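You operate a simulated robot arm through the tools that you are given. There is no shell and no other tool.

You are at the controls of a simulated robot arm. One attempt, no reset.

Task
Put things in order on the bar by the glass place mat. At the end: the blue glass stands where the square blue ramekin stood; the square blue ramekin from the bar by the glass place mat stands where the juice box (marked "Orange") stood; the juice box stands where the berry smoothie bottle stood; the berry smoothie bottle is on the orange game box (marked "BIMOULETTE HILL"); whatever was shut is shut again. Leave all else as you found it, and nothing knocked over. Set down upright: berry smoothie bottle.

The check looks at the end state, three seconds after you hand in, the way a careful person would. Anything else that was tipped, shoved, dropped, spilled or broken makes it a failure.

Robot
A 6-joint arm with a two-finger gripper, fixed in place. Base frame: the origin is at the foot of the arm, x ahead of it, y to its left, z up; the work surface is at about z = 0. Lengths are in cm, angles in rad, forces in N, time in s.
With the tool pointing down near the work surface it reaches from about 18 to 48 cm from the base axis. Its first joint turns from -1.152 to 1.152 rad. Payload 1.76 kg.
The TCP is the grasp point between the finger pads, 2.9 cm short of the fingertips. In the tool frame z runs along the fingers and y along their closing line. The gripper opens to 8.2 cm; its body begins 5.8 cm behind the TCP.
Orientation is that of the tool frame in the base frame, as a unit quaternion [x, y, z, w]. With the fingers straight down and closing along the base's y, the tool's x points along the base's -x, its y along +y and its z along -z.

Tools
- The arm moves only by the tool send_rows. Its argument "deltas" is a list that holds one entry, the list of rows, each a list of 6 numbers: the shift along the tool's x, y, z in cm, then the turn, a rotation vector about the tool's x, y, z in rad. In form: [[[tx, ty, tz, ax, ay, az], ...]]. A call has 1 to 20 rows; each row shifts and turns the commanded pose from where the row before left it, along the tool's axes as they then stand. "hand" is the gripper command, from -1 (fully open) to 1 (shut), values between in proportion, set as the call begins (left out, the last holds). Rows are played at 5 a second. More than 5 cm and 0.15 rad between two rows, or a gripper value outside its range, and nothing of the call is played. Where a pose cannot be reached the arm comes as near as it can. A force on the tool above 40 N (or 10 N above the force at the start of the call, whichever is more), or a blocked arm, ends the call early, and 0.2 s more pass. The fingers move at their own pace (about 20.35 cm/s each) and stop on an object; they squeeze with about 27 N. The grip force told is the motor's: it shows also when the fingers shut on nothing. Time passes only in rows, and 0.2 s behind the last, so rows that do not move let the fingers close. It gives the time, the measured TCP pose, the force on the tool (base axes), the opening and the grip force at its end, in the units of the frame above (readings bear some noise), with the torque about the TCP (base axes, N m) and any sound that the robot's microphone picked up, and new pictures: "views" is both (left out), scene, wrist or none.
- Cameras (640 x 400 px; columns grow to the right, rows downward): "scene" is fixed at [3.46, 31.92, 41.99]; the picture's right is [-0.92, -0.39, 0.00], its down [-0.23, 0.55, -0.80] and it looks along [0.32, -0.74, -0.59] (base axes); focal length 214 px, centre (320, 200). "wrist" rides on the gripper at [7.9, 0.4, -9] in the tool frame; the picture's right is [-0.05, 1.00, 0.00], its down [-0.71, -0.04, -0.71] and it looks along [-0.71, -0.04, 0.71] (tool axes); focal length 256 px, centre (320, 200).
- pixel_to_xyz(camera, pixels): there is no depth. For up to 12 entries [column, row, z] of the newest picture of that camera ("zoom" is the newest enlarged one), the place [x, y] in the base frame at which the ray of that pixel passes the height z, good to about 0.3 cm. It takes no simulated time.
- inspect(camera, box): a new picture of the part [left, top, right, bottom] of that camera's present view, enlarged. It takes no simulated time.
- job_done(): hands the job in; it is judged then, once.

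Unless the task says otherwise, let go and move clear before handing in.

The tools are called as a command line: name --argument value ..., lists and objects as JSON in quotes. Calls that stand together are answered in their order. send_rows: Moves the arm, as the interface text tells. Its arguments: {"type":"object","properties":{"deltas":{"type":"array"},"hand":{"type":"number"},"views":{"type":"string","enum":["both","scene","wrist","none"]}},"required":["deltas"]} The other tools are called the same way: pixel_to_xyz (camera, pixels) gives the place at which the rays of pixels pass given heights; inspect (camera, box) takes an enlarged picture of a part of a camera's view; job_done () hands the job in.

At the start:

```text
time: 0.0
ee_pos: [22.84, 8.23, 34.78]
ee_rot: [0.0, 1.0, -0.001, 0.0]
contact_force: [0.4, 0.4, 0.7]
ft_torque: [-0.01, 0.01, 0.0]
grip_width: 8.2
gripper_force: 0.1
```

scene: 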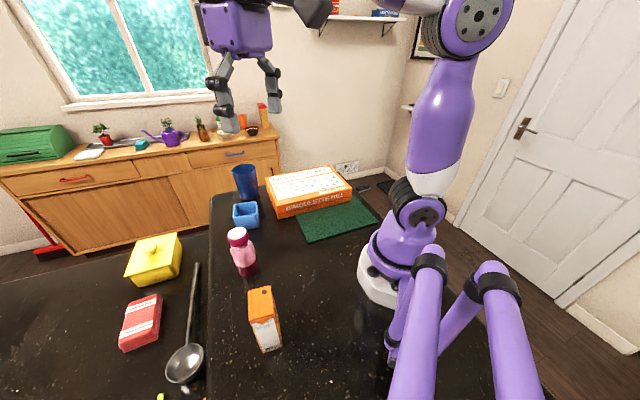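
wrist: 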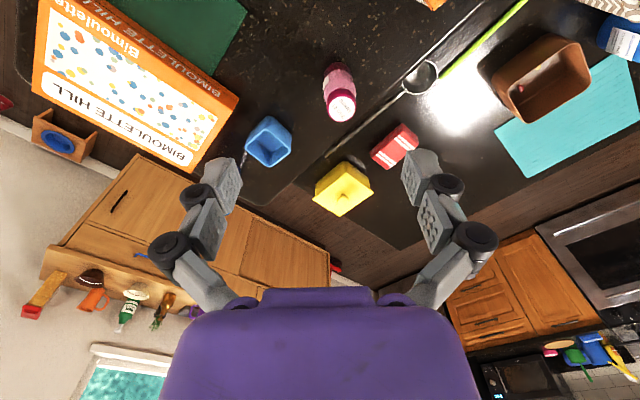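

The scene picture shows the blue glass near (245,180), the blue ramekin at (246,215), the pink bottle at (242,250), the juice box at (265,320) and the orange game box at (308,190). I'll enlarge these and take first position estimates before moving anything.

inspect --camera "scene" --box '[200, 150, 400, 275]'

inspect --camera "scene" --box '[100, 220, 340, 370]'

inspect --camera "wrist" --box '[200, 0, 456, 160]'

pixel_to_xyz --camera "scene" --pixels '[[247, 200, 0], [246, 228, 0], [246, 276, 0], [268, 352, 0], [208, 195, 0], [208, 300, 0], [300, 241, 0], [380, 222, 0]]'

```text
3.20 times, centred on (300, 212) of scene
```

zoom: 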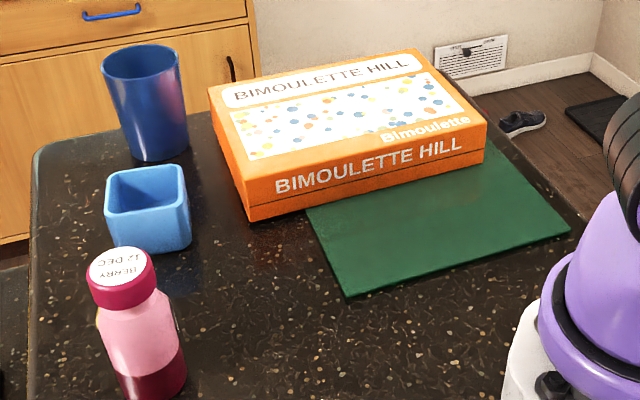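

```text
2.67 times, centred on (220, 295) of scene
```

zoom: 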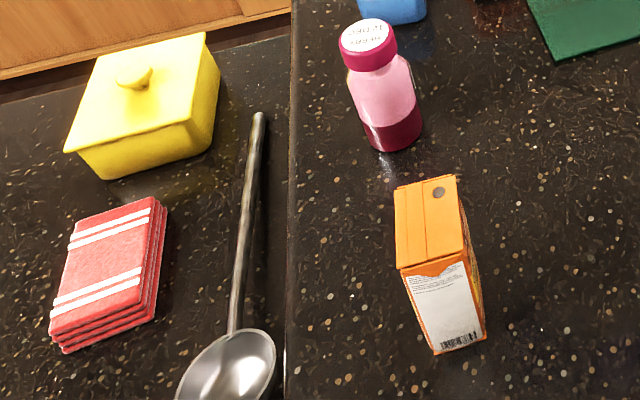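

```text
2.50 times, centred on (328, 80) of wrist
```

zoom: 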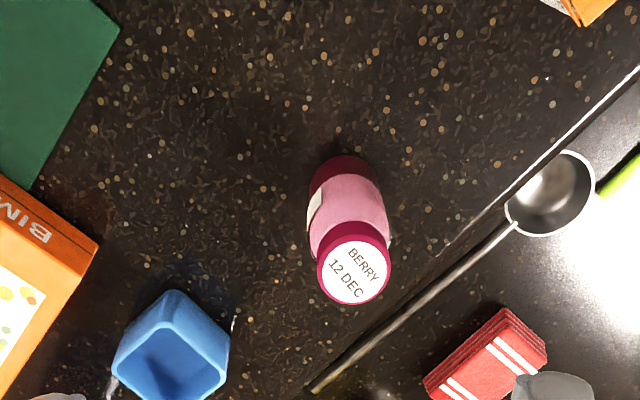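

```text
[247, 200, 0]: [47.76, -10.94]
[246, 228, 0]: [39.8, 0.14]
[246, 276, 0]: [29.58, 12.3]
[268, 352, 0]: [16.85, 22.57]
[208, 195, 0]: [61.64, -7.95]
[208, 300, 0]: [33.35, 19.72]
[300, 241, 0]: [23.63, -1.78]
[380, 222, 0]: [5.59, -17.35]
```

The glass and game box are near the reach limit, and the glass is hidden behind a finger in the wrist view. I'll move the raised hand sideways towards -y to get a second viewpoint for triangulation.

send_rows --deltas '[[[0, -3, 0, 0, 0, 0], [0, -3, 0, 0, 0, 0], [0, -3, 0, 0, 0, 0], [0, -3, 0, 0, 0, 0], [0, 0, 0, 0, 0, 0]]]' --hand -1

```text
time: 1.2
ee_pos: [22.81, -3.86, 34.84]
ee_rot: [0.0, 1.0, 0.0, 0.001]
contact_force: [0.4, 0.0, -0.8]
ft_torque: [0.0, 0.0, 0.0]
grip_width: 8.21
gripper_force: 0.1
```

scene: 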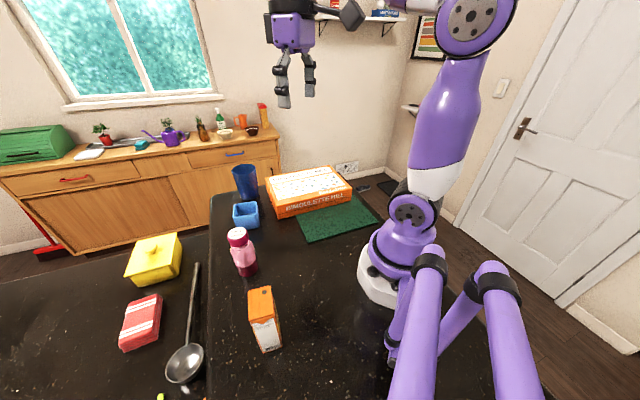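
wrist: 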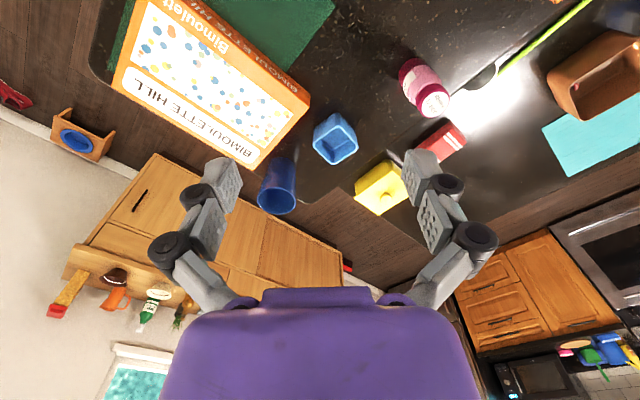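

Now the glass at (277,185), the ramekin at (335,138) and the game box top are all visible in the wrist view. I'll enlarge this to read the edges.

inspect --camera "wrist" --box '[220, 90, 380, 190]'

inspect --camera "wrist" --box '[240, 130, 336, 220]'

inspect --camera "wrist" --box '[90, 0, 346, 170]'

inspect --camera "wrist" --box '[370, 30, 498, 130]'

```text
4.00 times, centred on (300, 140) of wrist
```

zoom: 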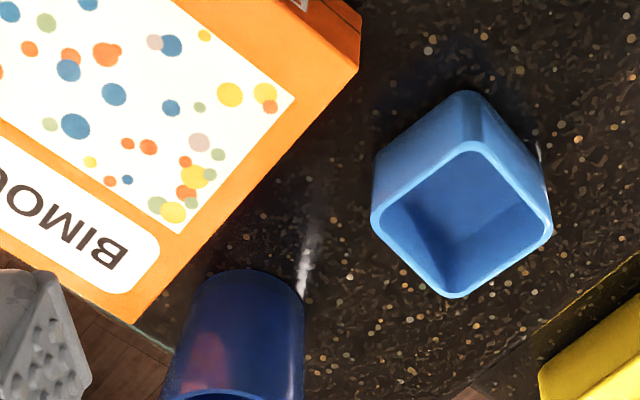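

```text
4.44 times, centred on (288, 175) of wrist
```

zoom: 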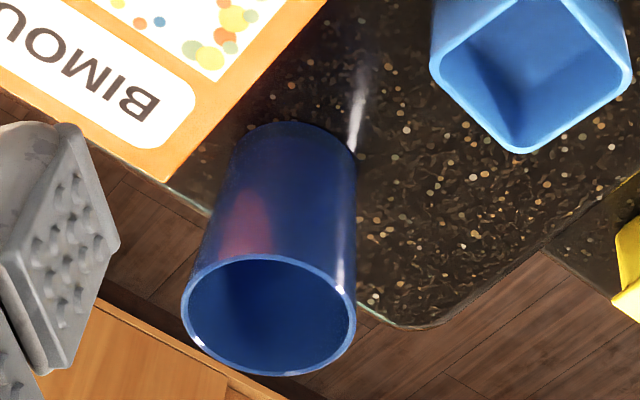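

```text
2.35 times, centred on (218, 85) of wrist
```

zoom: 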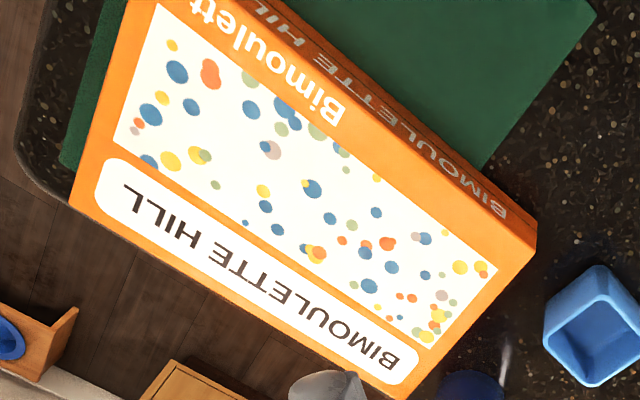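

```text
4.00 times, centred on (434, 80) of wrist
```

zoom: 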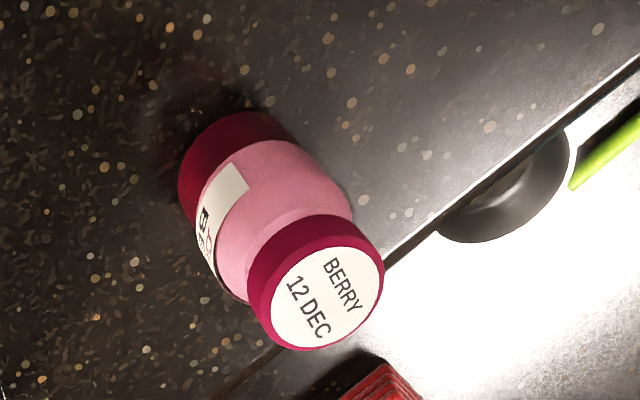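

I'll triangulate the glass rim, ramekin rim, bottle cap and game box top by intersecting rays from both cameras at candidate heights.

pixel_to_xyz --camera "wrist" --pixels '[[276.3, 200.9, 8], [276.3, 200.9, 12], [335.5, 145.5, 3], [335.5, 145.5, 6], [435.75, 104.5, 8], [435.75, 104.5, 12], [310.2, 98.6, 4], [310.2, 98.6, 7], [249.9, 169.1, 4], [249.9, 169.1, 7], [111.8, 85, 4], [111.8, 85, 7]]'

pixel_to_xyz --camera "scene" --pixels '[[243.75, 168.9, 8], [243.75, 168.9, 12], [245.9, 208.9, 3], [245.9, 208.9, 6], [236.9, 233.25, 8], [236.9, 233.25, 12], [275.9, 214.2, 4], [275.9, 214.2, 7], [265, 177, 4], [265, 177, 7], [352.2, 187.9, 4], [352.2, 187.9, 7]]'

```text
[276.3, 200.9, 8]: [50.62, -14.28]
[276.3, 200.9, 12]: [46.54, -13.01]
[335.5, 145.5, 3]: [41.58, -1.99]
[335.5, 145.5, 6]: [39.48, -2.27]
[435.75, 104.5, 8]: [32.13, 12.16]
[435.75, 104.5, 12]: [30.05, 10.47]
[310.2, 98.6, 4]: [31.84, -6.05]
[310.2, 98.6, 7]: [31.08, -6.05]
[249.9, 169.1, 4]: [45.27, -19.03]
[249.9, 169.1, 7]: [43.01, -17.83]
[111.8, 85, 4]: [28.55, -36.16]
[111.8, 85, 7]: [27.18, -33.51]
```

```text
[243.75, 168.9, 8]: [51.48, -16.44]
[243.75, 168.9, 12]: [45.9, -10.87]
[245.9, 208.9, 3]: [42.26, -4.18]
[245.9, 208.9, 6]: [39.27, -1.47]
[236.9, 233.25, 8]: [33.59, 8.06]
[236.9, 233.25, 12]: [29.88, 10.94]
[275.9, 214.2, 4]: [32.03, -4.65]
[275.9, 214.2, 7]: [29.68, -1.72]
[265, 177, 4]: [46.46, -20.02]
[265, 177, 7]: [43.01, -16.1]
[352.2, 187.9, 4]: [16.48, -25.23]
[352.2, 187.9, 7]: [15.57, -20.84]
```

Triangulation agrees well: glass rim centre about (48.6, -13.7, z 10), ramekin rim about (40.0, -2.2, z 5.2), bottle cap about (30.3, 10.6, z 11.6), and game box top at z about 5. Next I'll swing over to see the juice box from above.

send_rows --deltas '[[[1.3, 3.5, 0, 0, 0, 0], [1.3, 3.5, 0, 0, 0, 0], [1.3, 3.5, 0, 0, 0, 0], [1.3, 3.5, 0, 0, 0, 0], [1.3, 3.5, 0, 0, 0, 0], [1.3, 3.5, 0, 0, 0, 0], [0, 0, 0, 0, 0, -0.15], [0, 0, 0, 0, 0, -0.15], [0, 0, 0, 0, 0, -0.15], [0, 0, 0, 0, 0, -0.15], [0, 0, 0, 0, 0, -0.15], [0, 0, 0, 0, 0, 0], [0, 0, 0, 0, 0, 0]]]' --hand -1

```text
time: 4.0
ee_pos: [15.22, 17.17, 34.82]
ee_rot: [-0.366, 0.93, -0.001, 0.001]
contact_force: [0.3, -0.2, -1.1]
ft_torque: [-0.01, 0.01, 0.02]
grip_width: 8.2
gripper_force: 0.1
```

scene: 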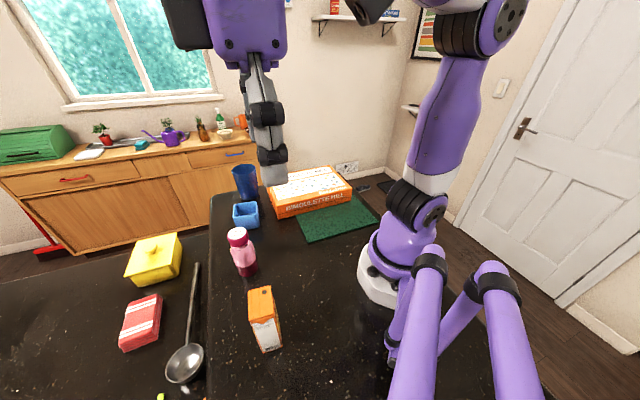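
wrist: 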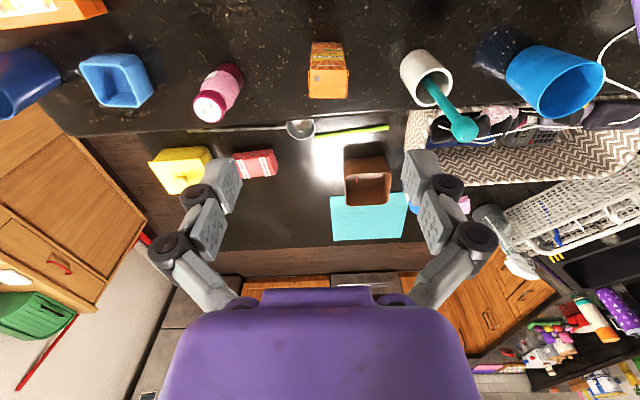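

The juice box shows at (328,70), and further along the bar there is a mug and another blue vessel at (555,80). I'll enlarge both to be sure which one is the blue glass.

inspect --camera "wrist" --box '[260, 20, 388, 120]'

inspect --camera "wrist" --box '[400, 0, 640, 150]'

inspect --camera "wrist" --box '[0, 20, 256, 180]'

inspect --camera "scene" --box '[220, 270, 320, 370]'

```text
4.00 times, centred on (324, 70) of wrist
```

zoom: 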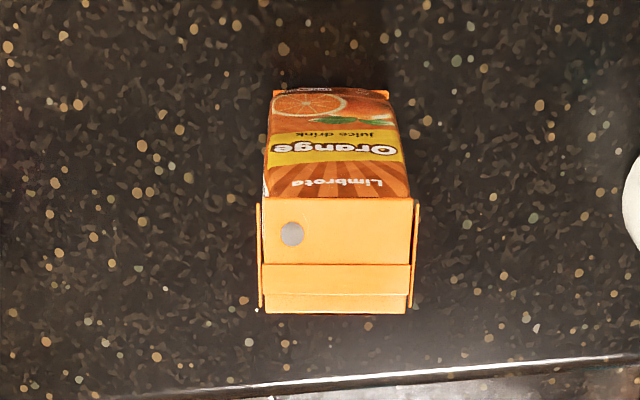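

```text
2.67 times, centred on (520, 75) of wrist
```

zoom: 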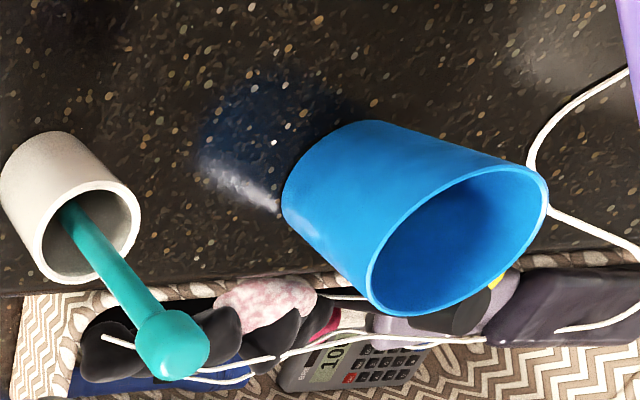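

```text
2.50 times, centred on (128, 100) of wrist
```

zoom: 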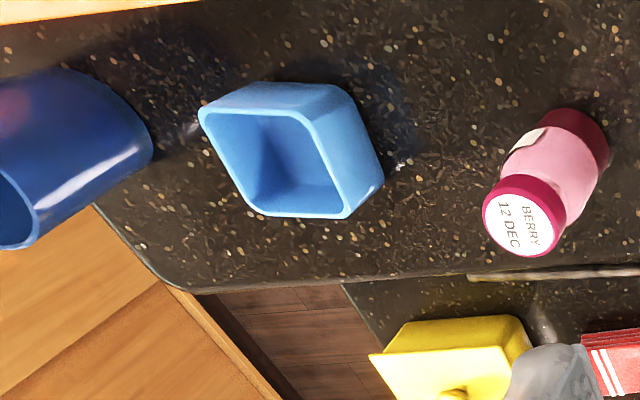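

```text
4.00 times, centred on (270, 320) of scene
```

zoom: 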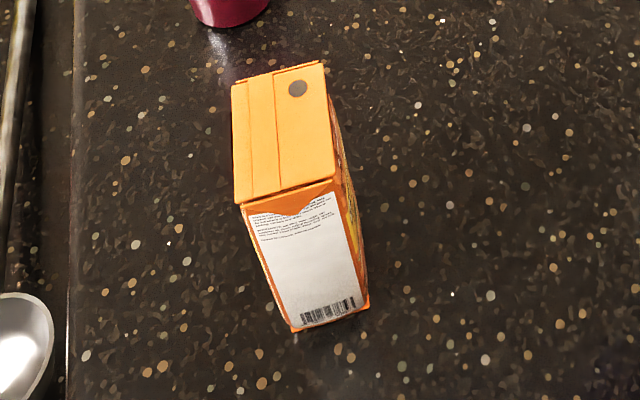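

The vessel at (555,80) is a larger, lighter blue cup near a mug and cord, while the glossy dark-blue glass is the one beside the ramekin. I'll compute positions for the juice box and check the size of that other cup.

pixel_to_xyz --camera "wrist" --pixels '[[328.25, 84, 8], [328.25, 84, 11], [312.25, 43, 0], [341, 43, 0], [309, 69.5, 9], [348, 70, 9], [346, 98.5, 9], [310, 98, 9], [524, 64, 0], [516, 52, 0], [572.5, 90, 8], [572.5, 90, 12]]'

pixel_to_xyz --camera "scene" --pixels '[[260.5, 303, 8], [260.5, 303, 11], [263.25, 353, 0], [282.5, 345.75, 0], [248, 290.5, 9], [270.5, 285.5, 9], [273.75, 315.5, 9], [249.5, 320.5, 9]]'

```text
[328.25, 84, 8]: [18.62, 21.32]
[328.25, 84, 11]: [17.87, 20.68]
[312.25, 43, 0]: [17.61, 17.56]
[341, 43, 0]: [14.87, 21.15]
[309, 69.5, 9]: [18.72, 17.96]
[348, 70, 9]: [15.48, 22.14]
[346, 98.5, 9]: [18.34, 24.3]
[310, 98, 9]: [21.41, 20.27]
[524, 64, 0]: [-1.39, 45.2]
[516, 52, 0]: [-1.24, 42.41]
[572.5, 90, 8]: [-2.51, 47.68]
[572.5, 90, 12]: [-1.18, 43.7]
```

```text
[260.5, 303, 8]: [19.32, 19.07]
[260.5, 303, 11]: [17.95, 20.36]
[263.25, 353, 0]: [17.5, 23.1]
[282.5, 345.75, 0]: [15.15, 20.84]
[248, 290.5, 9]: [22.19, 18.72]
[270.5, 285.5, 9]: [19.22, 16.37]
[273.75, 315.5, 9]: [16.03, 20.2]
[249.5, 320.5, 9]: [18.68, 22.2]
```

The other cup is out of reach at about (-1.4, 45), so the dark-blue glass is the right one. The juice box base is about (17.6, 20.4) with its long axis at about 128° and its height about 11.5. Now I'll turn to the bottle's azimuth and hover over it at z=20 for a close view.

send_rows --deltas '[[[0, 0, 0, 0, 0, 0.137], [0, 0, 0, 0, 0, 0.137], [0, 0, 0, 0, 0, 0.137], [-2.0, -1.86, 2.47, 0, 0, 0], [-2.0, -1.86, 2.47, 0, 0, 0], [-2.0, -1.86, 2.47, 0, 0, 0], [-2.0, -1.86, 2.47, 0, 0, 0], [-2.0, -1.86, 2.47, 0, 0, 0], [-2.0, -1.86, 2.47, 0, 0, 0], [0, 0, 0, 0, 0, 0], [0, 0, 0, 0, 0, 0]]]' --hand -1

```text
time: 6.4
ee_pos: [30.12, 10.34, 19.81]
ee_rot: [-0.168, 0.986, -0.001, 0.001]
contact_force: [-0.2, 0.5, -0.9]
ft_torque: [0.01, 0.0, -0.02]
grip_width: 8.23
gripper_force: 0.1
```

scene: 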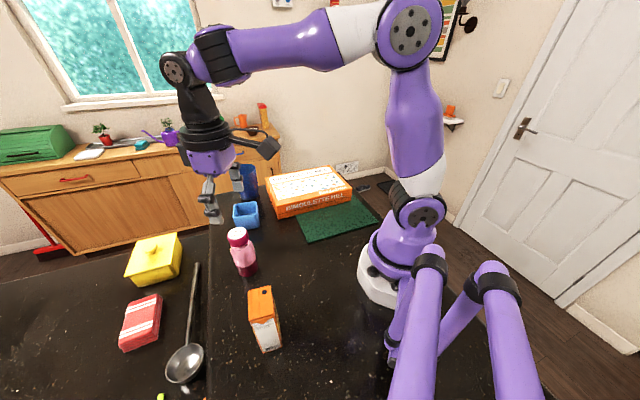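
wrist: 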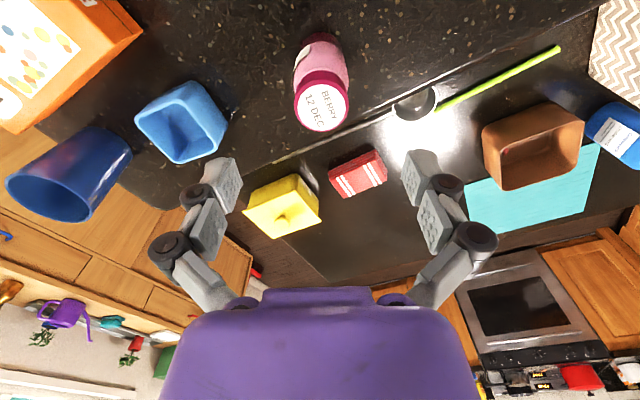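

The cap centre at about (322,107) is where a point directly below the TCP at z 11.6 should appear, so the hand is nearly centred. I'll enlarge it and compute the offset.

inspect --camera "wrist" --box '[256, 20, 384, 140]'

inspect --camera "scene" --box '[210, 215, 274, 285]'

pixel_to_xyz --camera "wrist" --pixels '[[322, 107, 11.6], [294, 107, 11.6], [349, 105, 11.6], [320, 34, 0], [180, 120, 5.2], [68, 173, 10], [90, 140, 10]]'

```text
3.33 times, centred on (320, 80) of wrist
```

zoom: 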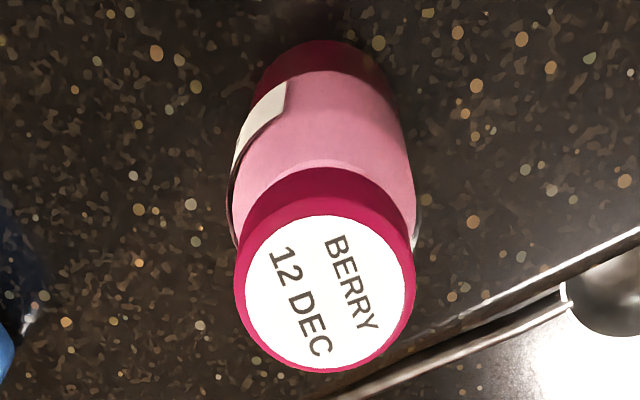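

```text
5.71 times, centred on (242, 250) of scene
```

zoom: 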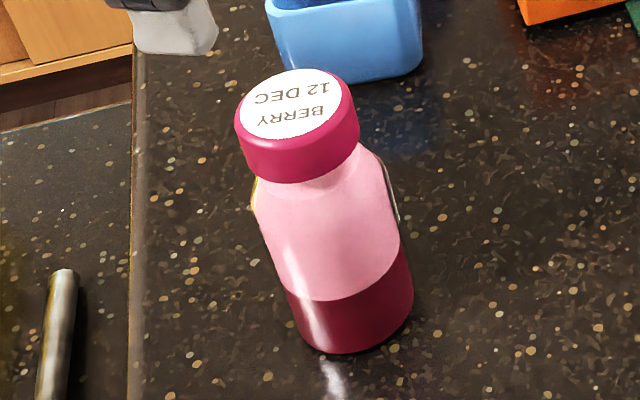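

```text
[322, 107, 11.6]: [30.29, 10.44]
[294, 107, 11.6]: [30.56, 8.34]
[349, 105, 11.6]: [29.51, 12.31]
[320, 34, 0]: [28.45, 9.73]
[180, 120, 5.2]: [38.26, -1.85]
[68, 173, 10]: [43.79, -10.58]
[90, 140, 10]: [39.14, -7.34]
```

The cap centre resolves to (30.3, 10.4) and the body is about 4.8 cm wide, so the open hand clears it. I'll descend to z about 7.2 with the hand open.

send_rows --deltas '[[[-0.1, 0, 2.1, 0, 0, 0], [-0.1, 0, 2.1, 0, 0, 0], [0, 0, 2.1, 0, 0, 0], [0, 0, 2.1, 0, 0, 0], [0, 0, 2.1, 0, 0, 0], [0, 0, 2.1, 0, 0, 0], [0, 0, 0, 0, 0, 0]]]' --hand -1

```text
time: 8.0
ee_pos: [30.49, 10.57, 7.3]
ee_rot: [-0.169, 0.986, -0.001, 0.001]
contact_force: [-0.1, -0.2, -0.1]
ft_torque: [0.02, -0.01, -0.01]
grip_width: 8.18
gripper_force: 0.2
```

scene: 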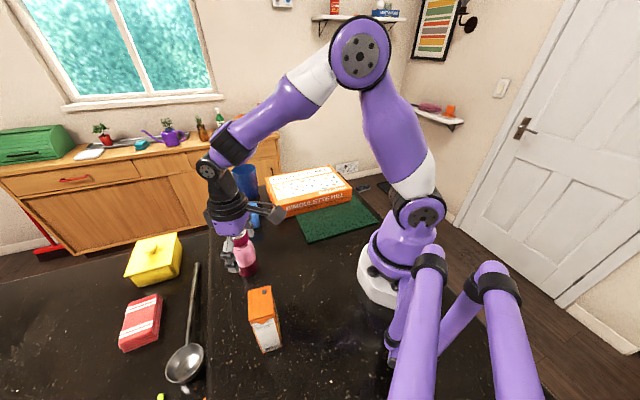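
wrist: 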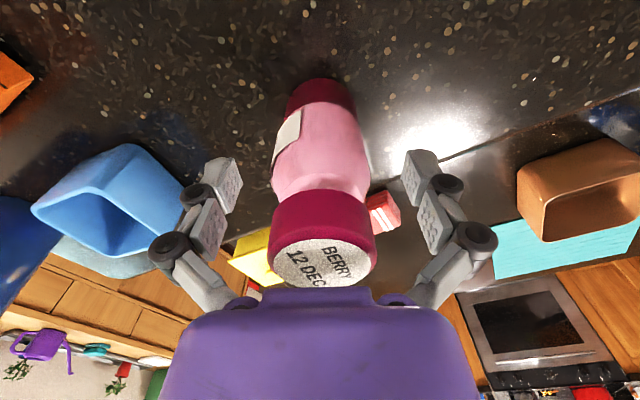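

The bottle stands centred between the pads at (320,150) in the wrist view with no contact force. I'll close the hand and hold still.

send_rows --deltas '[[[0, 0, 0, 0, 0, 0], [0, 0, 0, 0, 0, 0], [0, 0, 0, 0, 0, 0], [0, 0, 0, 0, 0, 0]]]' --hand 1

```text
time: 9.0
ee_pos: [30.57, 10.64, 7.33]
ee_rot: [-0.169, 0.986, 0.0, 0.002]
contact_force: [2.7, 4.3, 20.5]
ft_torque: [0.16, -0.2, 0.1]
grip_width: 4.72
gripper_force: 27.6
```

scene: 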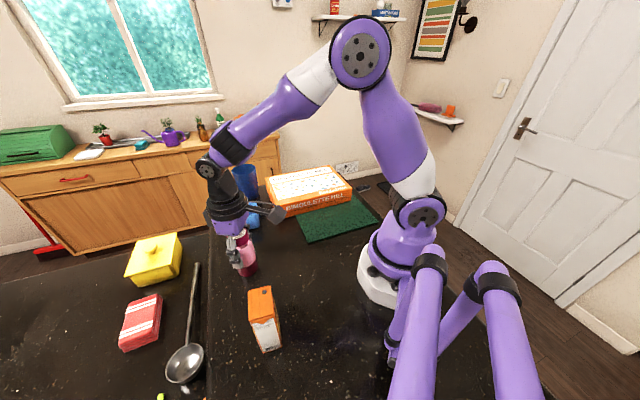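
wrist: 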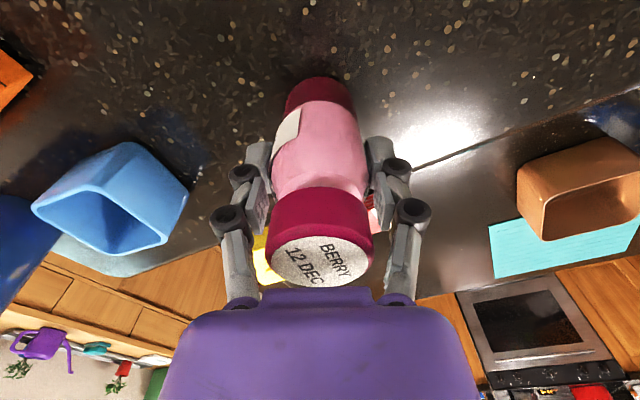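

The grip shows 4.72 cm at 27.6 N, so the bottle is held, with some upward reaction on the tool from closing. I'll lift gently straight up.

send_rows --deltas '[[[0, 0, -0.5, 0, 0, 0], [0, 0, -1, 0, 0, 0], [0, 0, -1.5, 0, 0, 0], [0, 0, -2, 0, 0, 0], [0, 0, -2, 0, 0, 0], [0, 0, -2, 0, 0, 0], [0, 0, -2, 0, 0, 0], [0, 0, 0, 0, 0, 0]]]' --hand 1

```text
time: 10.8
ee_pos: [30.33, 10.64, 18.33]
ee_rot: [-0.169, 0.986, -0.001, 0.001]
contact_force: [0.6, 0.2, -1.9]
ft_torque: [0.0, 0.02, -0.04]
grip_width: 4.68
gripper_force: 27.0
```

scene: 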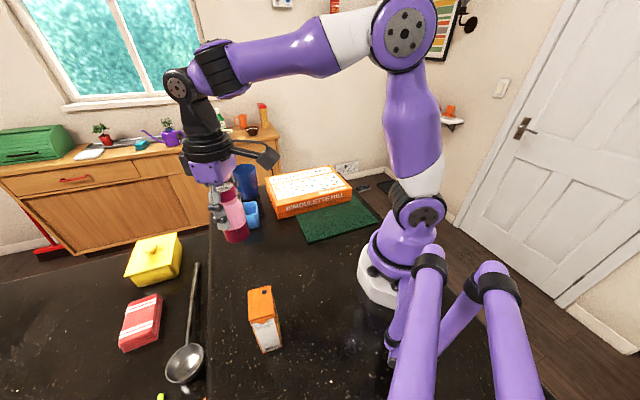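
wrist: 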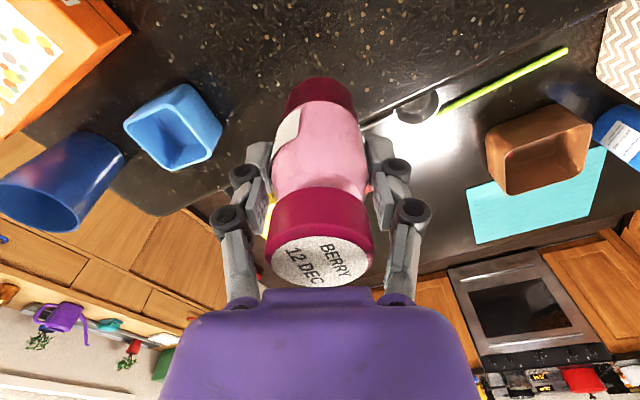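

The bottle is lifted and upright. I'll recheck the game box corners from the scene view before carrying it over.

inspect --camera "scene" --box '[255, 155, 383, 235]'

pixel_to_xyz --camera "scene" --pixels '[[275.9, 206.4, 5], [278.1, 218.9, 0.3], [265, 177, 5], [329.7, 164.5, 5], [352.2, 187.9, 5], [351, 198, 0.3]]'

```text
5.00 times, centred on (319, 195) of scene
```

zoom: 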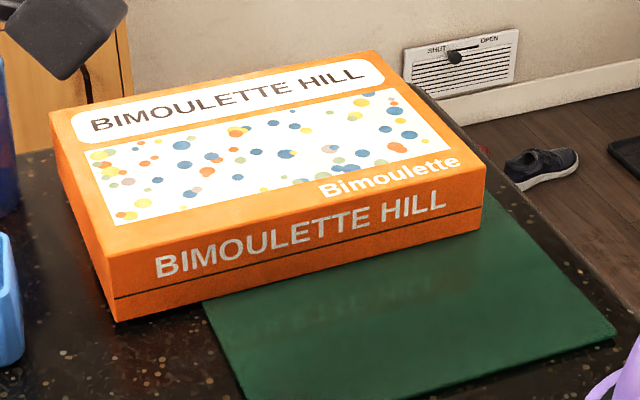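

```text
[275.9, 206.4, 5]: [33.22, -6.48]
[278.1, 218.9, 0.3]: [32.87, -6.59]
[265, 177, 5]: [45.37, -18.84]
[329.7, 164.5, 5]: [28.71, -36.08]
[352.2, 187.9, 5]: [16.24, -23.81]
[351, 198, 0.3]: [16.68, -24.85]
```

Game box corners at z=5 are about (33.2,-6.5), (45.4,-18.8), (28.7,-36.1) and (16.2,-23.8), with the centre near (30.9,-21.3). I'll carry the bottle at this height to (30.5,-20.5).

send_rows --deltas '[[[0.398, -1.153, 0, 0, 0, 0], [0.697, -2.017, 0, 0, 0, 0], [0.995, -2.882, 0, 0, 0, 0], [0.995, -2.882, 0, 0, 0, 0], [0.995, -2.882, 0, 0, 0, 0], [0.995, -2.882, 0, 0, 0, 0], [0.995, -2.882, 0, 0, 0, 0], [0.995, -2.882, 0, 0, 0, 0], [0.995, -2.882, 0, 0, 0, 0], [0.995, -2.882, 0, 0, 0, 0], [0.697, -2.017, 0, 0, 0, 0], [0.398, -1.153, 0, 0, 0, 0], [0, 0, 0, 0, 0, 0]]]' --hand 1

```text
time: 13.6
ee_pos: [30.45, -20.38, 18.31]
ee_rot: [-0.169, 0.986, -0.001, 0.001]
contact_force: [1.0, 0.1, -1.7]
ft_torque: [0.04, 0.01, -0.02]
grip_width: 4.71
gripper_force: 27.1
```

scene: 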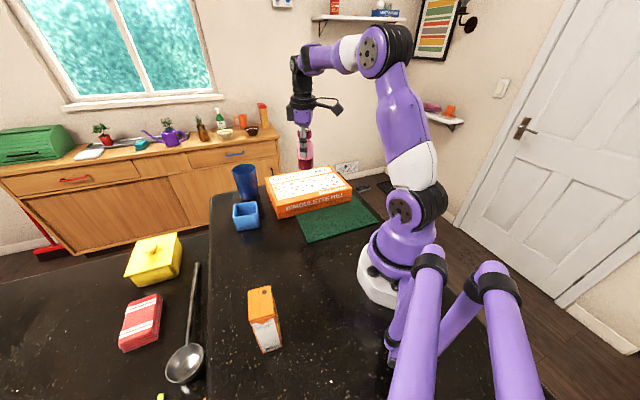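
wrist: 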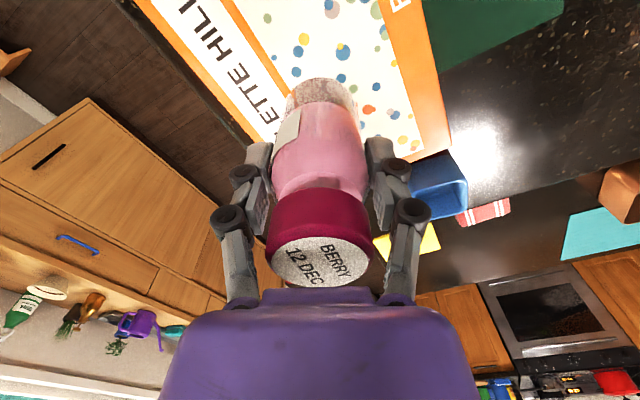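

The bottle is over the box top near its centre. I'll descend most of the way and then slowly.

send_rows --deltas '[[[0, 0, 0.8, 0, 0, 0], [0, 0, 1.2, 0, 0, 0], [0, 0, 1.2, 0, 0, 0], [0, 0, 1.0, 0, 0, 0], [0, 0, 0.5, 0, 0, 0], [0, 0, 0.3, 0, 0, 0], [0, 0, 0.2, 0, 0, 0], [0, 0, 0, 0, 0, 0]]]' --hand 1

```text
time: 15.4
ee_pos: [30.55, -20.42, 13.17]
ee_rot: [-0.169, 0.986, 0.0, 0.0]
contact_force: [0.6, 0.4, -1.3]
ft_torque: [-0.02, 0.02, 0.03]
grip_width: 4.71
gripper_force: 26.9
```

scene: 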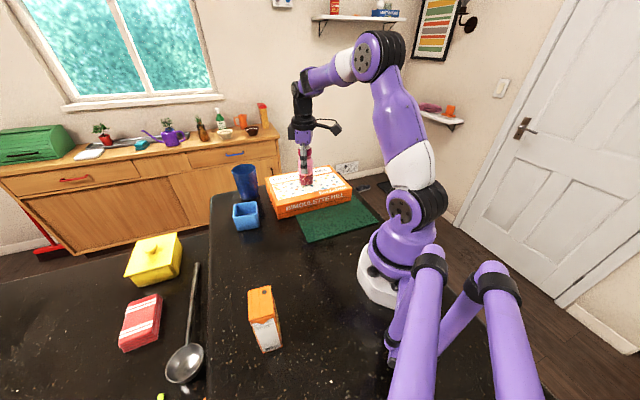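
wrist: 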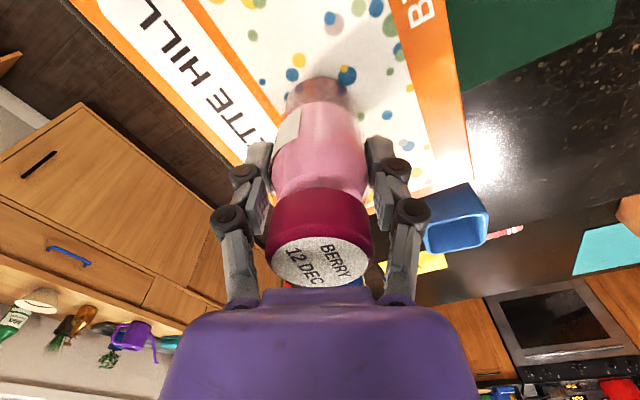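

No contact yet at z 13.17, and I expect the bottle to touch around 12.3. I'll step down in small increments and watch the force.

send_rows --deltas '[[[0, 0, 0.2, 0, 0, 0], [0, 0, 0.2, 0, 0, 0], [0, 0, 0.15, 0, 0, 0], [0, 0, 0, 0, 0, 0]]]' --hand 1 --views "scene"

```text
time: 16.4
ee_pos: [30.59, -20.39, 12.67]
ee_rot: [-0.169, 0.986, -0.002, 0.002]
contact_force: [2.3, 4.7, 20.6]
ft_torque: [0.11, -0.1, 0.08]
grip_width: 4.71
gripper_force: 27.7
```

scene: 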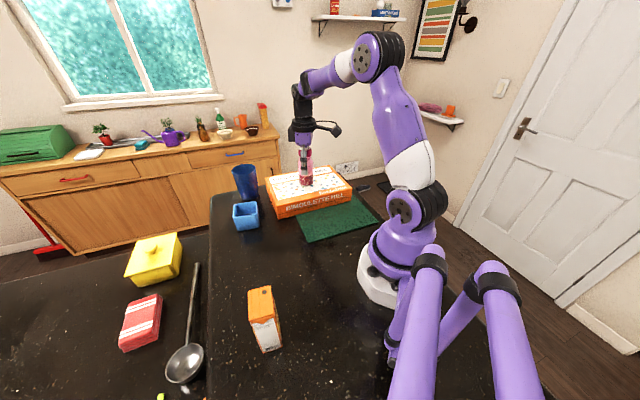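

The bottle touches at z 12.67 with about 20 N up, so the box top is near 5.3. I'll ease up a little and open the fingers slightly first.

send_rows --deltas '[[[0, 0, -0.12, 0, 0, 0], [0, 0, 0, 0, 0, 0]]]' --hand 1 --views "none"

send_rows --deltas '[[[0, 0, 0, 0, 0, 0], [0, 0, 0, 0, 0, 0]]]' --hand -0.25 --views "none"

send_rows --deltas '[[[0, 0, 0, 0, 0, 0], [0, 0, 0, 0, 0, 0]]]' --hand -0.7

```text
time: 17.0
ee_pos: [30.49, -20.38, 12.85]
ee_rot: [-0.168, 0.986, 0.0, 0.0]
contact_force: [2.2, -1.7, 6.0]
ft_torque: [-0.19, -0.29, 0.1]
grip_width: 4.69
gripper_force: 27.3
```

```text
time: 17.6
ee_pos: [30.53, -20.36, 12.7]
ee_rot: [-0.168, 0.986, 0.0, 0.0]
contact_force: [0.1, 0.8, -0.9]
ft_torque: [-0.04, 0.0, 0.03]
grip_width: 5.09
gripper_force: 0.1
```

```text
time: 18.2
ee_pos: [30.52, -20.43, 12.68]
ee_rot: [-0.169, 0.986, -0.001, 0.001]
contact_force: [-0.2, 0.1, 0.0]
ft_torque: [-0.03, 0.02, -0.03]
grip_width: 6.98
gripper_force: 0.1
```

scene: 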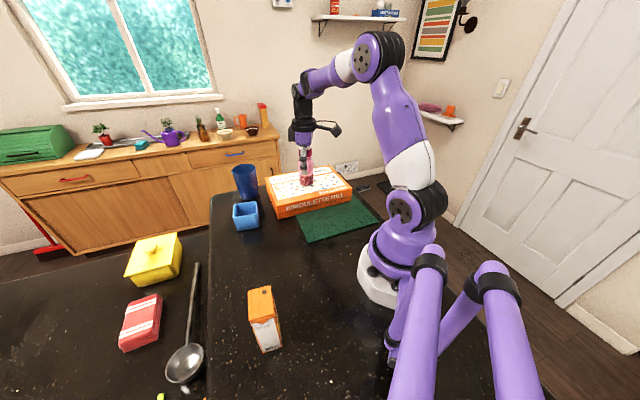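
wrist: 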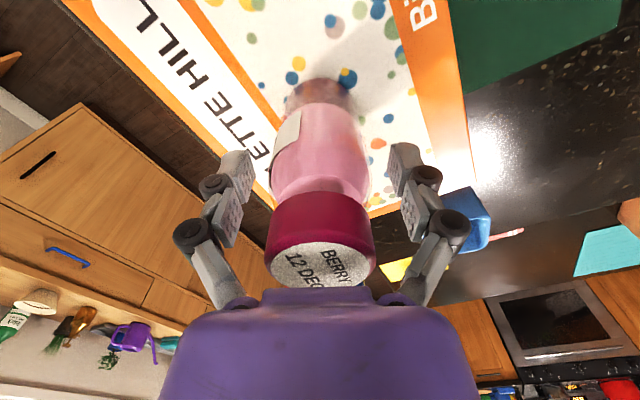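

The bottle is released and standing upright on the box, with the fingers clear on both sides. I'll rise straight up.

send_rows --deltas '[[[0, 0, -0.6, 0, 0, 0], [0, 0, -1.2, 0, 0, 0], [0, 0, -2, 0, 0, 0], [0, 0, -2, 0, 0, 0], [0, 0, -2, 0, 0, 0], [0, 0, -2, 0, 0, 0], [0, 0, -2, 0, 0, 0], [0, 0, 0, 0, 0, 0]]]' --hand -1

```text
time: 20.0
ee_pos: [30.44, -20.44, 24.63]
ee_rot: [-0.17, 0.986, -0.001, 0.0]
contact_force: [-0.2, -0.4, 0.2]
ft_torque: [0.0, 0.0, -0.03]
grip_width: 8.18
gripper_force: 0.0
```

scene: 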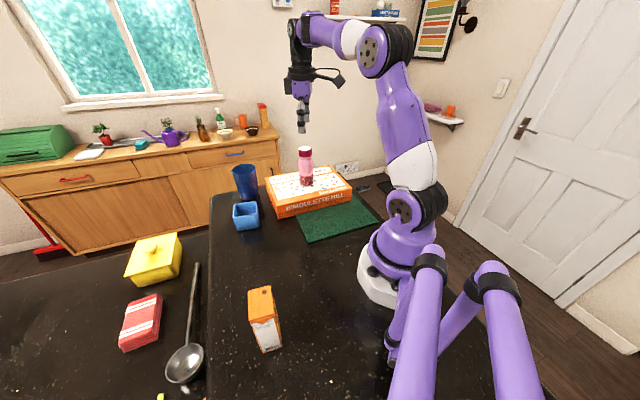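
wrist: 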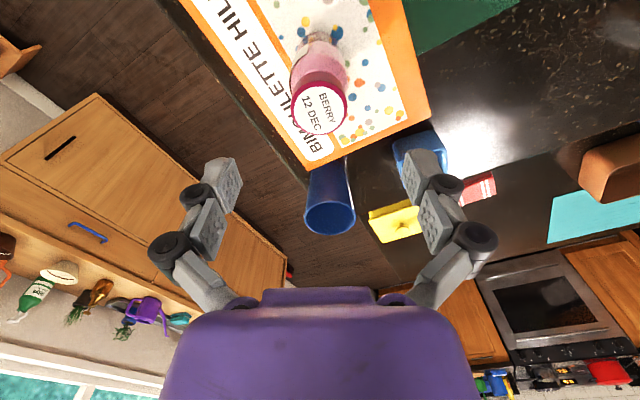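

The bottle stands upright on the game box. Next I'll swing to above the juice box with the jaw line set along its long axis (yaw about 0.663).

send_rows --deltas '[[[0, 0, 0, 0, 0, -0.107], [0, 0, 0, 0, 0, -0.107], [0, 0, 0, 0, 0, -0.107], [-0.65, 1.743, 0, 0, 0, 0], [-0.98, 2.615, 0, 0, 0, 0], [-1.305, 3.486, 0, 0, 0, 0], [-1.305, 3.486, 0, 0, 0, 0], [-1.305, 3.486, 0, 0, 0, 0], [-1.305, 3.486, 0, 0, 0, 0], [-1.305, 3.486, 0, 0, 0, 0], [-1.305, 3.486, 0, 0, 0, 0], [-1.305, 3.486, 0, 0, 0, 0], [-1.305, 3.486, 0, 0, 0, 0], [-1.305, 3.486, 0, 0, 0, 0], [-0.98, 2.615, 0, 0, 0, 0], [-0.65, 1.743, 0, 0, 0, 0], [0, 0, 0, 0, 0, 0]]]' --hand -1

```text
time: 23.6
ee_pos: [17.65, 20.51, 24.54]
ee_rot: [-0.324, 0.946, 0.0, 0.0]
contact_force: [-0.9, -0.4, -0.8]
ft_torque: [-0.03, 0.03, 0.0]
grip_width: 8.19
gripper_force: 0.1
```

scene: 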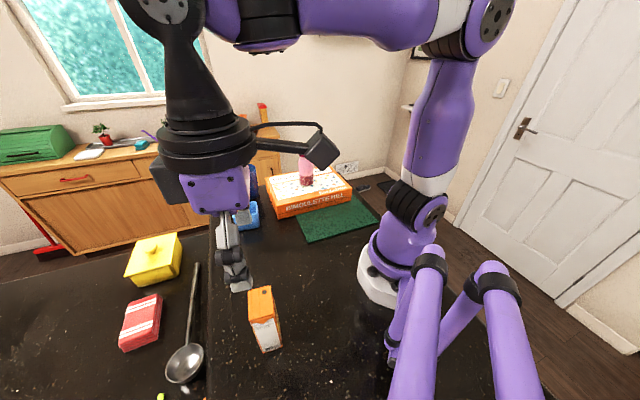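
wrist: 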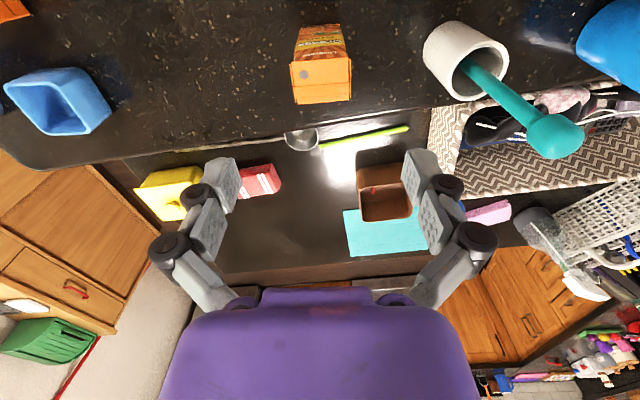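

The juice box is below at (322,65) and the mug is to its right at (465,60). I'll enlarge the view and check alignment and clearance.

inspect --camera "wrist" --box '[256, 5, 384, 125]'

pixel_to_xyz --camera "wrist" --pixels '[[321, 80, 11.5], [291, 62, 11.5], [352, 58, 11.5], [350, 101, 11.5], [294, 105, 11.5], [440, 70, 0], [465, 45, 9], [425, 40, 9]]'

```text
3.33 times, centred on (320, 65) of wrist
```

zoom: 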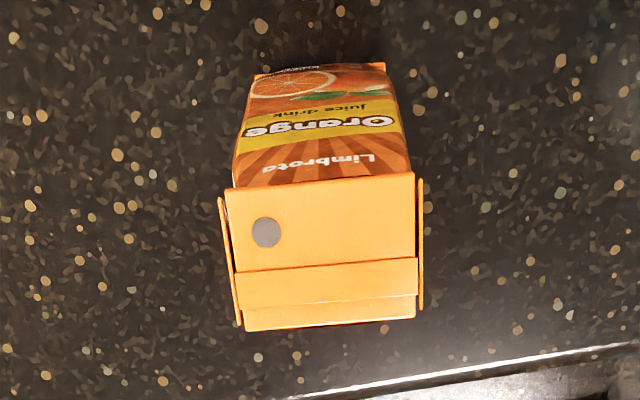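

```text
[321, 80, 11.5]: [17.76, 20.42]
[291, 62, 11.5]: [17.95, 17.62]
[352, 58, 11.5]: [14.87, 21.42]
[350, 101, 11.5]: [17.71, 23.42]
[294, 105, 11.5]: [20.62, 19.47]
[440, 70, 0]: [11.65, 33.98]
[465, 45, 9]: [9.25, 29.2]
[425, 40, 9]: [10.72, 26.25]
```

The juice box centre resolves to about (17.7, 20.4) with its edges matching the jaw direction, and the mug is about 9 cm off, so there is clearance. I'll descend to z about 7.

send_rows --deltas '[[[0, 0, 2, 0, 0, 0], [0, 0, 2, 0, 0, 0], [0, 0, 2, 0, 0, 0], [0, 0, 2, 0, 0, 0], [0, 0, 2, 0, 0, 0], [0, 0, 2, 0, 0, 0], [0, 0, 2, 0, 0, 0], [0, 0, 2, 0, 0, 0], [0, 0, 1.5, 0, 0, 0], [0, 0, 0, 0, 0, 0]]]' --hand -0.9

```text
time: 25.8
ee_pos: [17.79, 20.43, 6.97]
ee_rot: [-0.324, 0.946, -0.001, 0.0]
contact_force: [-0.7, -0.1, -0.4]
ft_torque: [0.01, 0.0, 0.01]
grip_width: 7.77
gripper_force: 0.2
```

scene: 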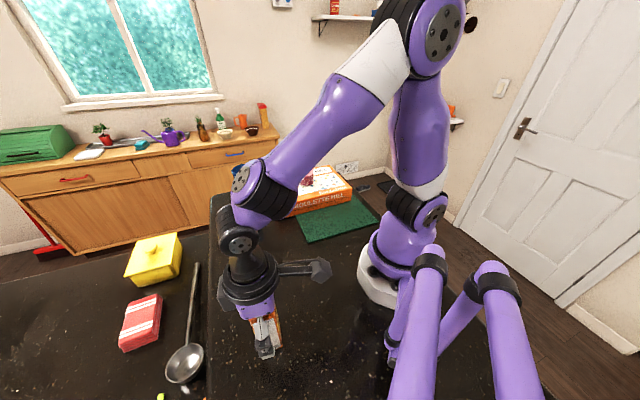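
wrist: 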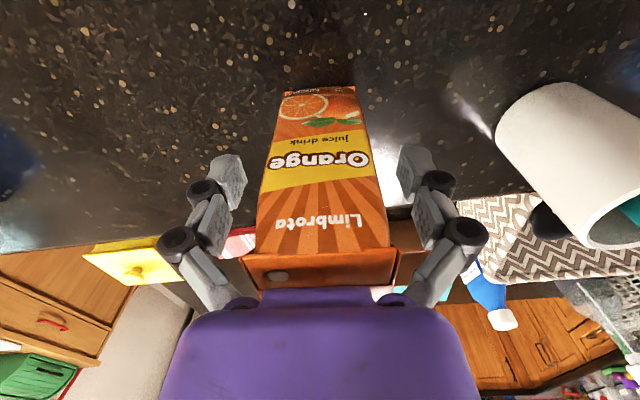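

The juice box is between the pads with no contact and no force on the tool. I'll close the hand.

send_rows --deltas '[[[0, 0, 0, 0, 0, 0], [0, 0, 0, 0, 0, 0], [0, 0, 0, 0, 0, 0]]]' --hand 1

```text
time: 26.6
ee_pos: [17.77, 20.5, 7.01]
ee_rot: [-0.323, 0.946, 0.0, 0.0]
contact_force: [-1.9, 2.5, 11.6]
ft_torque: [-0.06, -0.02, 0.05]
grip_width: 5.77
gripper_force: 26.9
```

scene: 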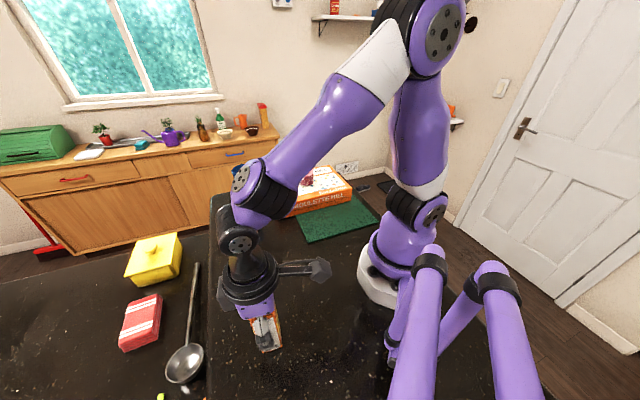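
wrist: 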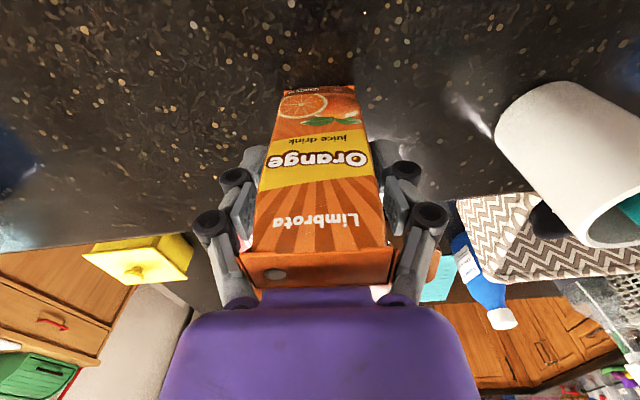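

The pads closed at 5.77 cm, which suggests they bear on the box's side flaps, but the grip force is steady. I'll lift just 1.5 cm to test it.

send_rows --deltas '[[[0, 0, -0.3, 0, 0, 0], [0, 0, -0.6, 0, 0, 0], [0, 0, -0.6, 0, 0, 0], [0, 0, 0, 0, 0, 0], [0, 0, 0, 0, 0, 0]]]' --hand 1

```text
time: 27.8
ee_pos: [17.7, 20.41, 8.56]
ee_rot: [-0.324, 0.946, 0.0, 0.0]
contact_force: [-0.2, -0.4, -1.1]
ft_torque: [-0.03, 0.03, 0.04]
grip_width: 5.74
gripper_force: 27.0
```

scene: 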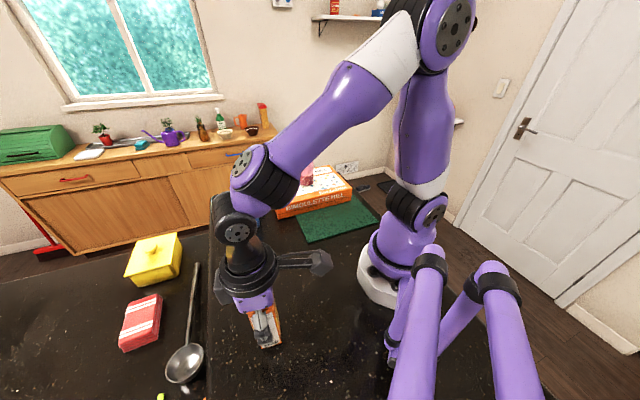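
wrist: 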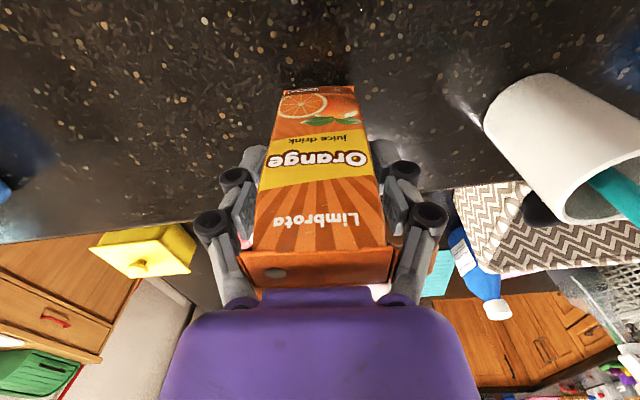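

It came up cleanly and did not shift in the hand, since the wrist view of the box is unchanged. I'll lift further and carry it to the bottle's old place at (30.4, 10.5).

send_rows --deltas '[[[0, 0, -0.8, 0, 0, 0], [0, 0, -1.5, 0, 0, 0], [0, 0, -1.5, 0, 0, 0], [0, 0, -1.5, 0, 0, 0], [0, 0, -0.5, 0, 0, 0], [-0.305, -1.2, 0, 0, 0, 0], [-0.457, -1.8, 0, 0, 0, 0], [-0.609, -2.4, 0, 0, 0, 0], [-0.609, -2.4, 0, 0, 0, 0], [-0.609, -2.4, 0, 0, 0, 0], [-0.609, -2.4, 0, 0, 0, 0], [-0.457, -1.8, 0, 0, 0, 0], [-0.305, -1.2, 0, 0, 0, 0], [0, 0, 0, 0, 0, 0], [0, 0, 0, 0, 0, 0]]]' --hand 1

```text
time: 31.0
ee_pos: [30.42, 10.61, 14.33]
ee_rot: [-0.323, 0.946, -0.001, 0.001]
contact_force: [-0.3, 0.0, -1.6]
ft_torque: [-0.01, -0.02, -0.04]
grip_width: 5.69
gripper_force: 27.1
```

scene: 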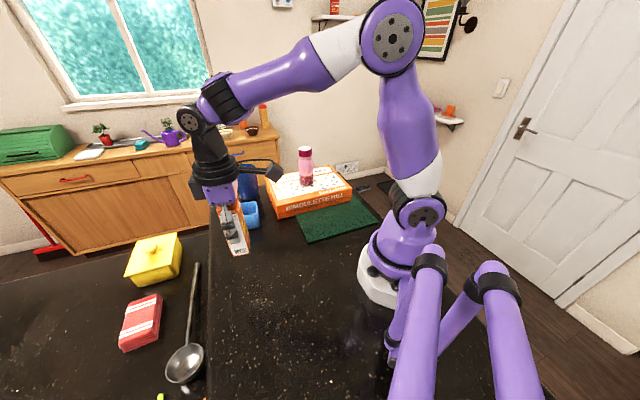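
wrist: 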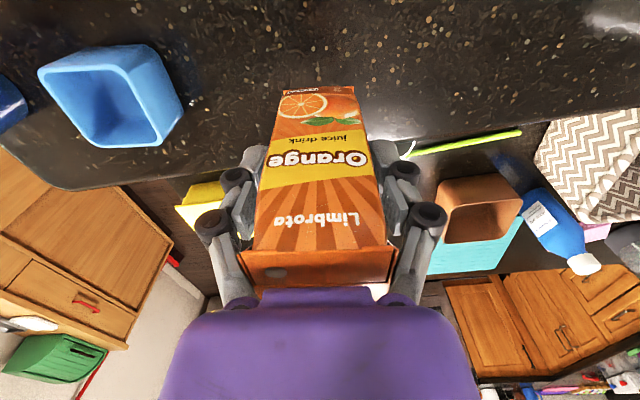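

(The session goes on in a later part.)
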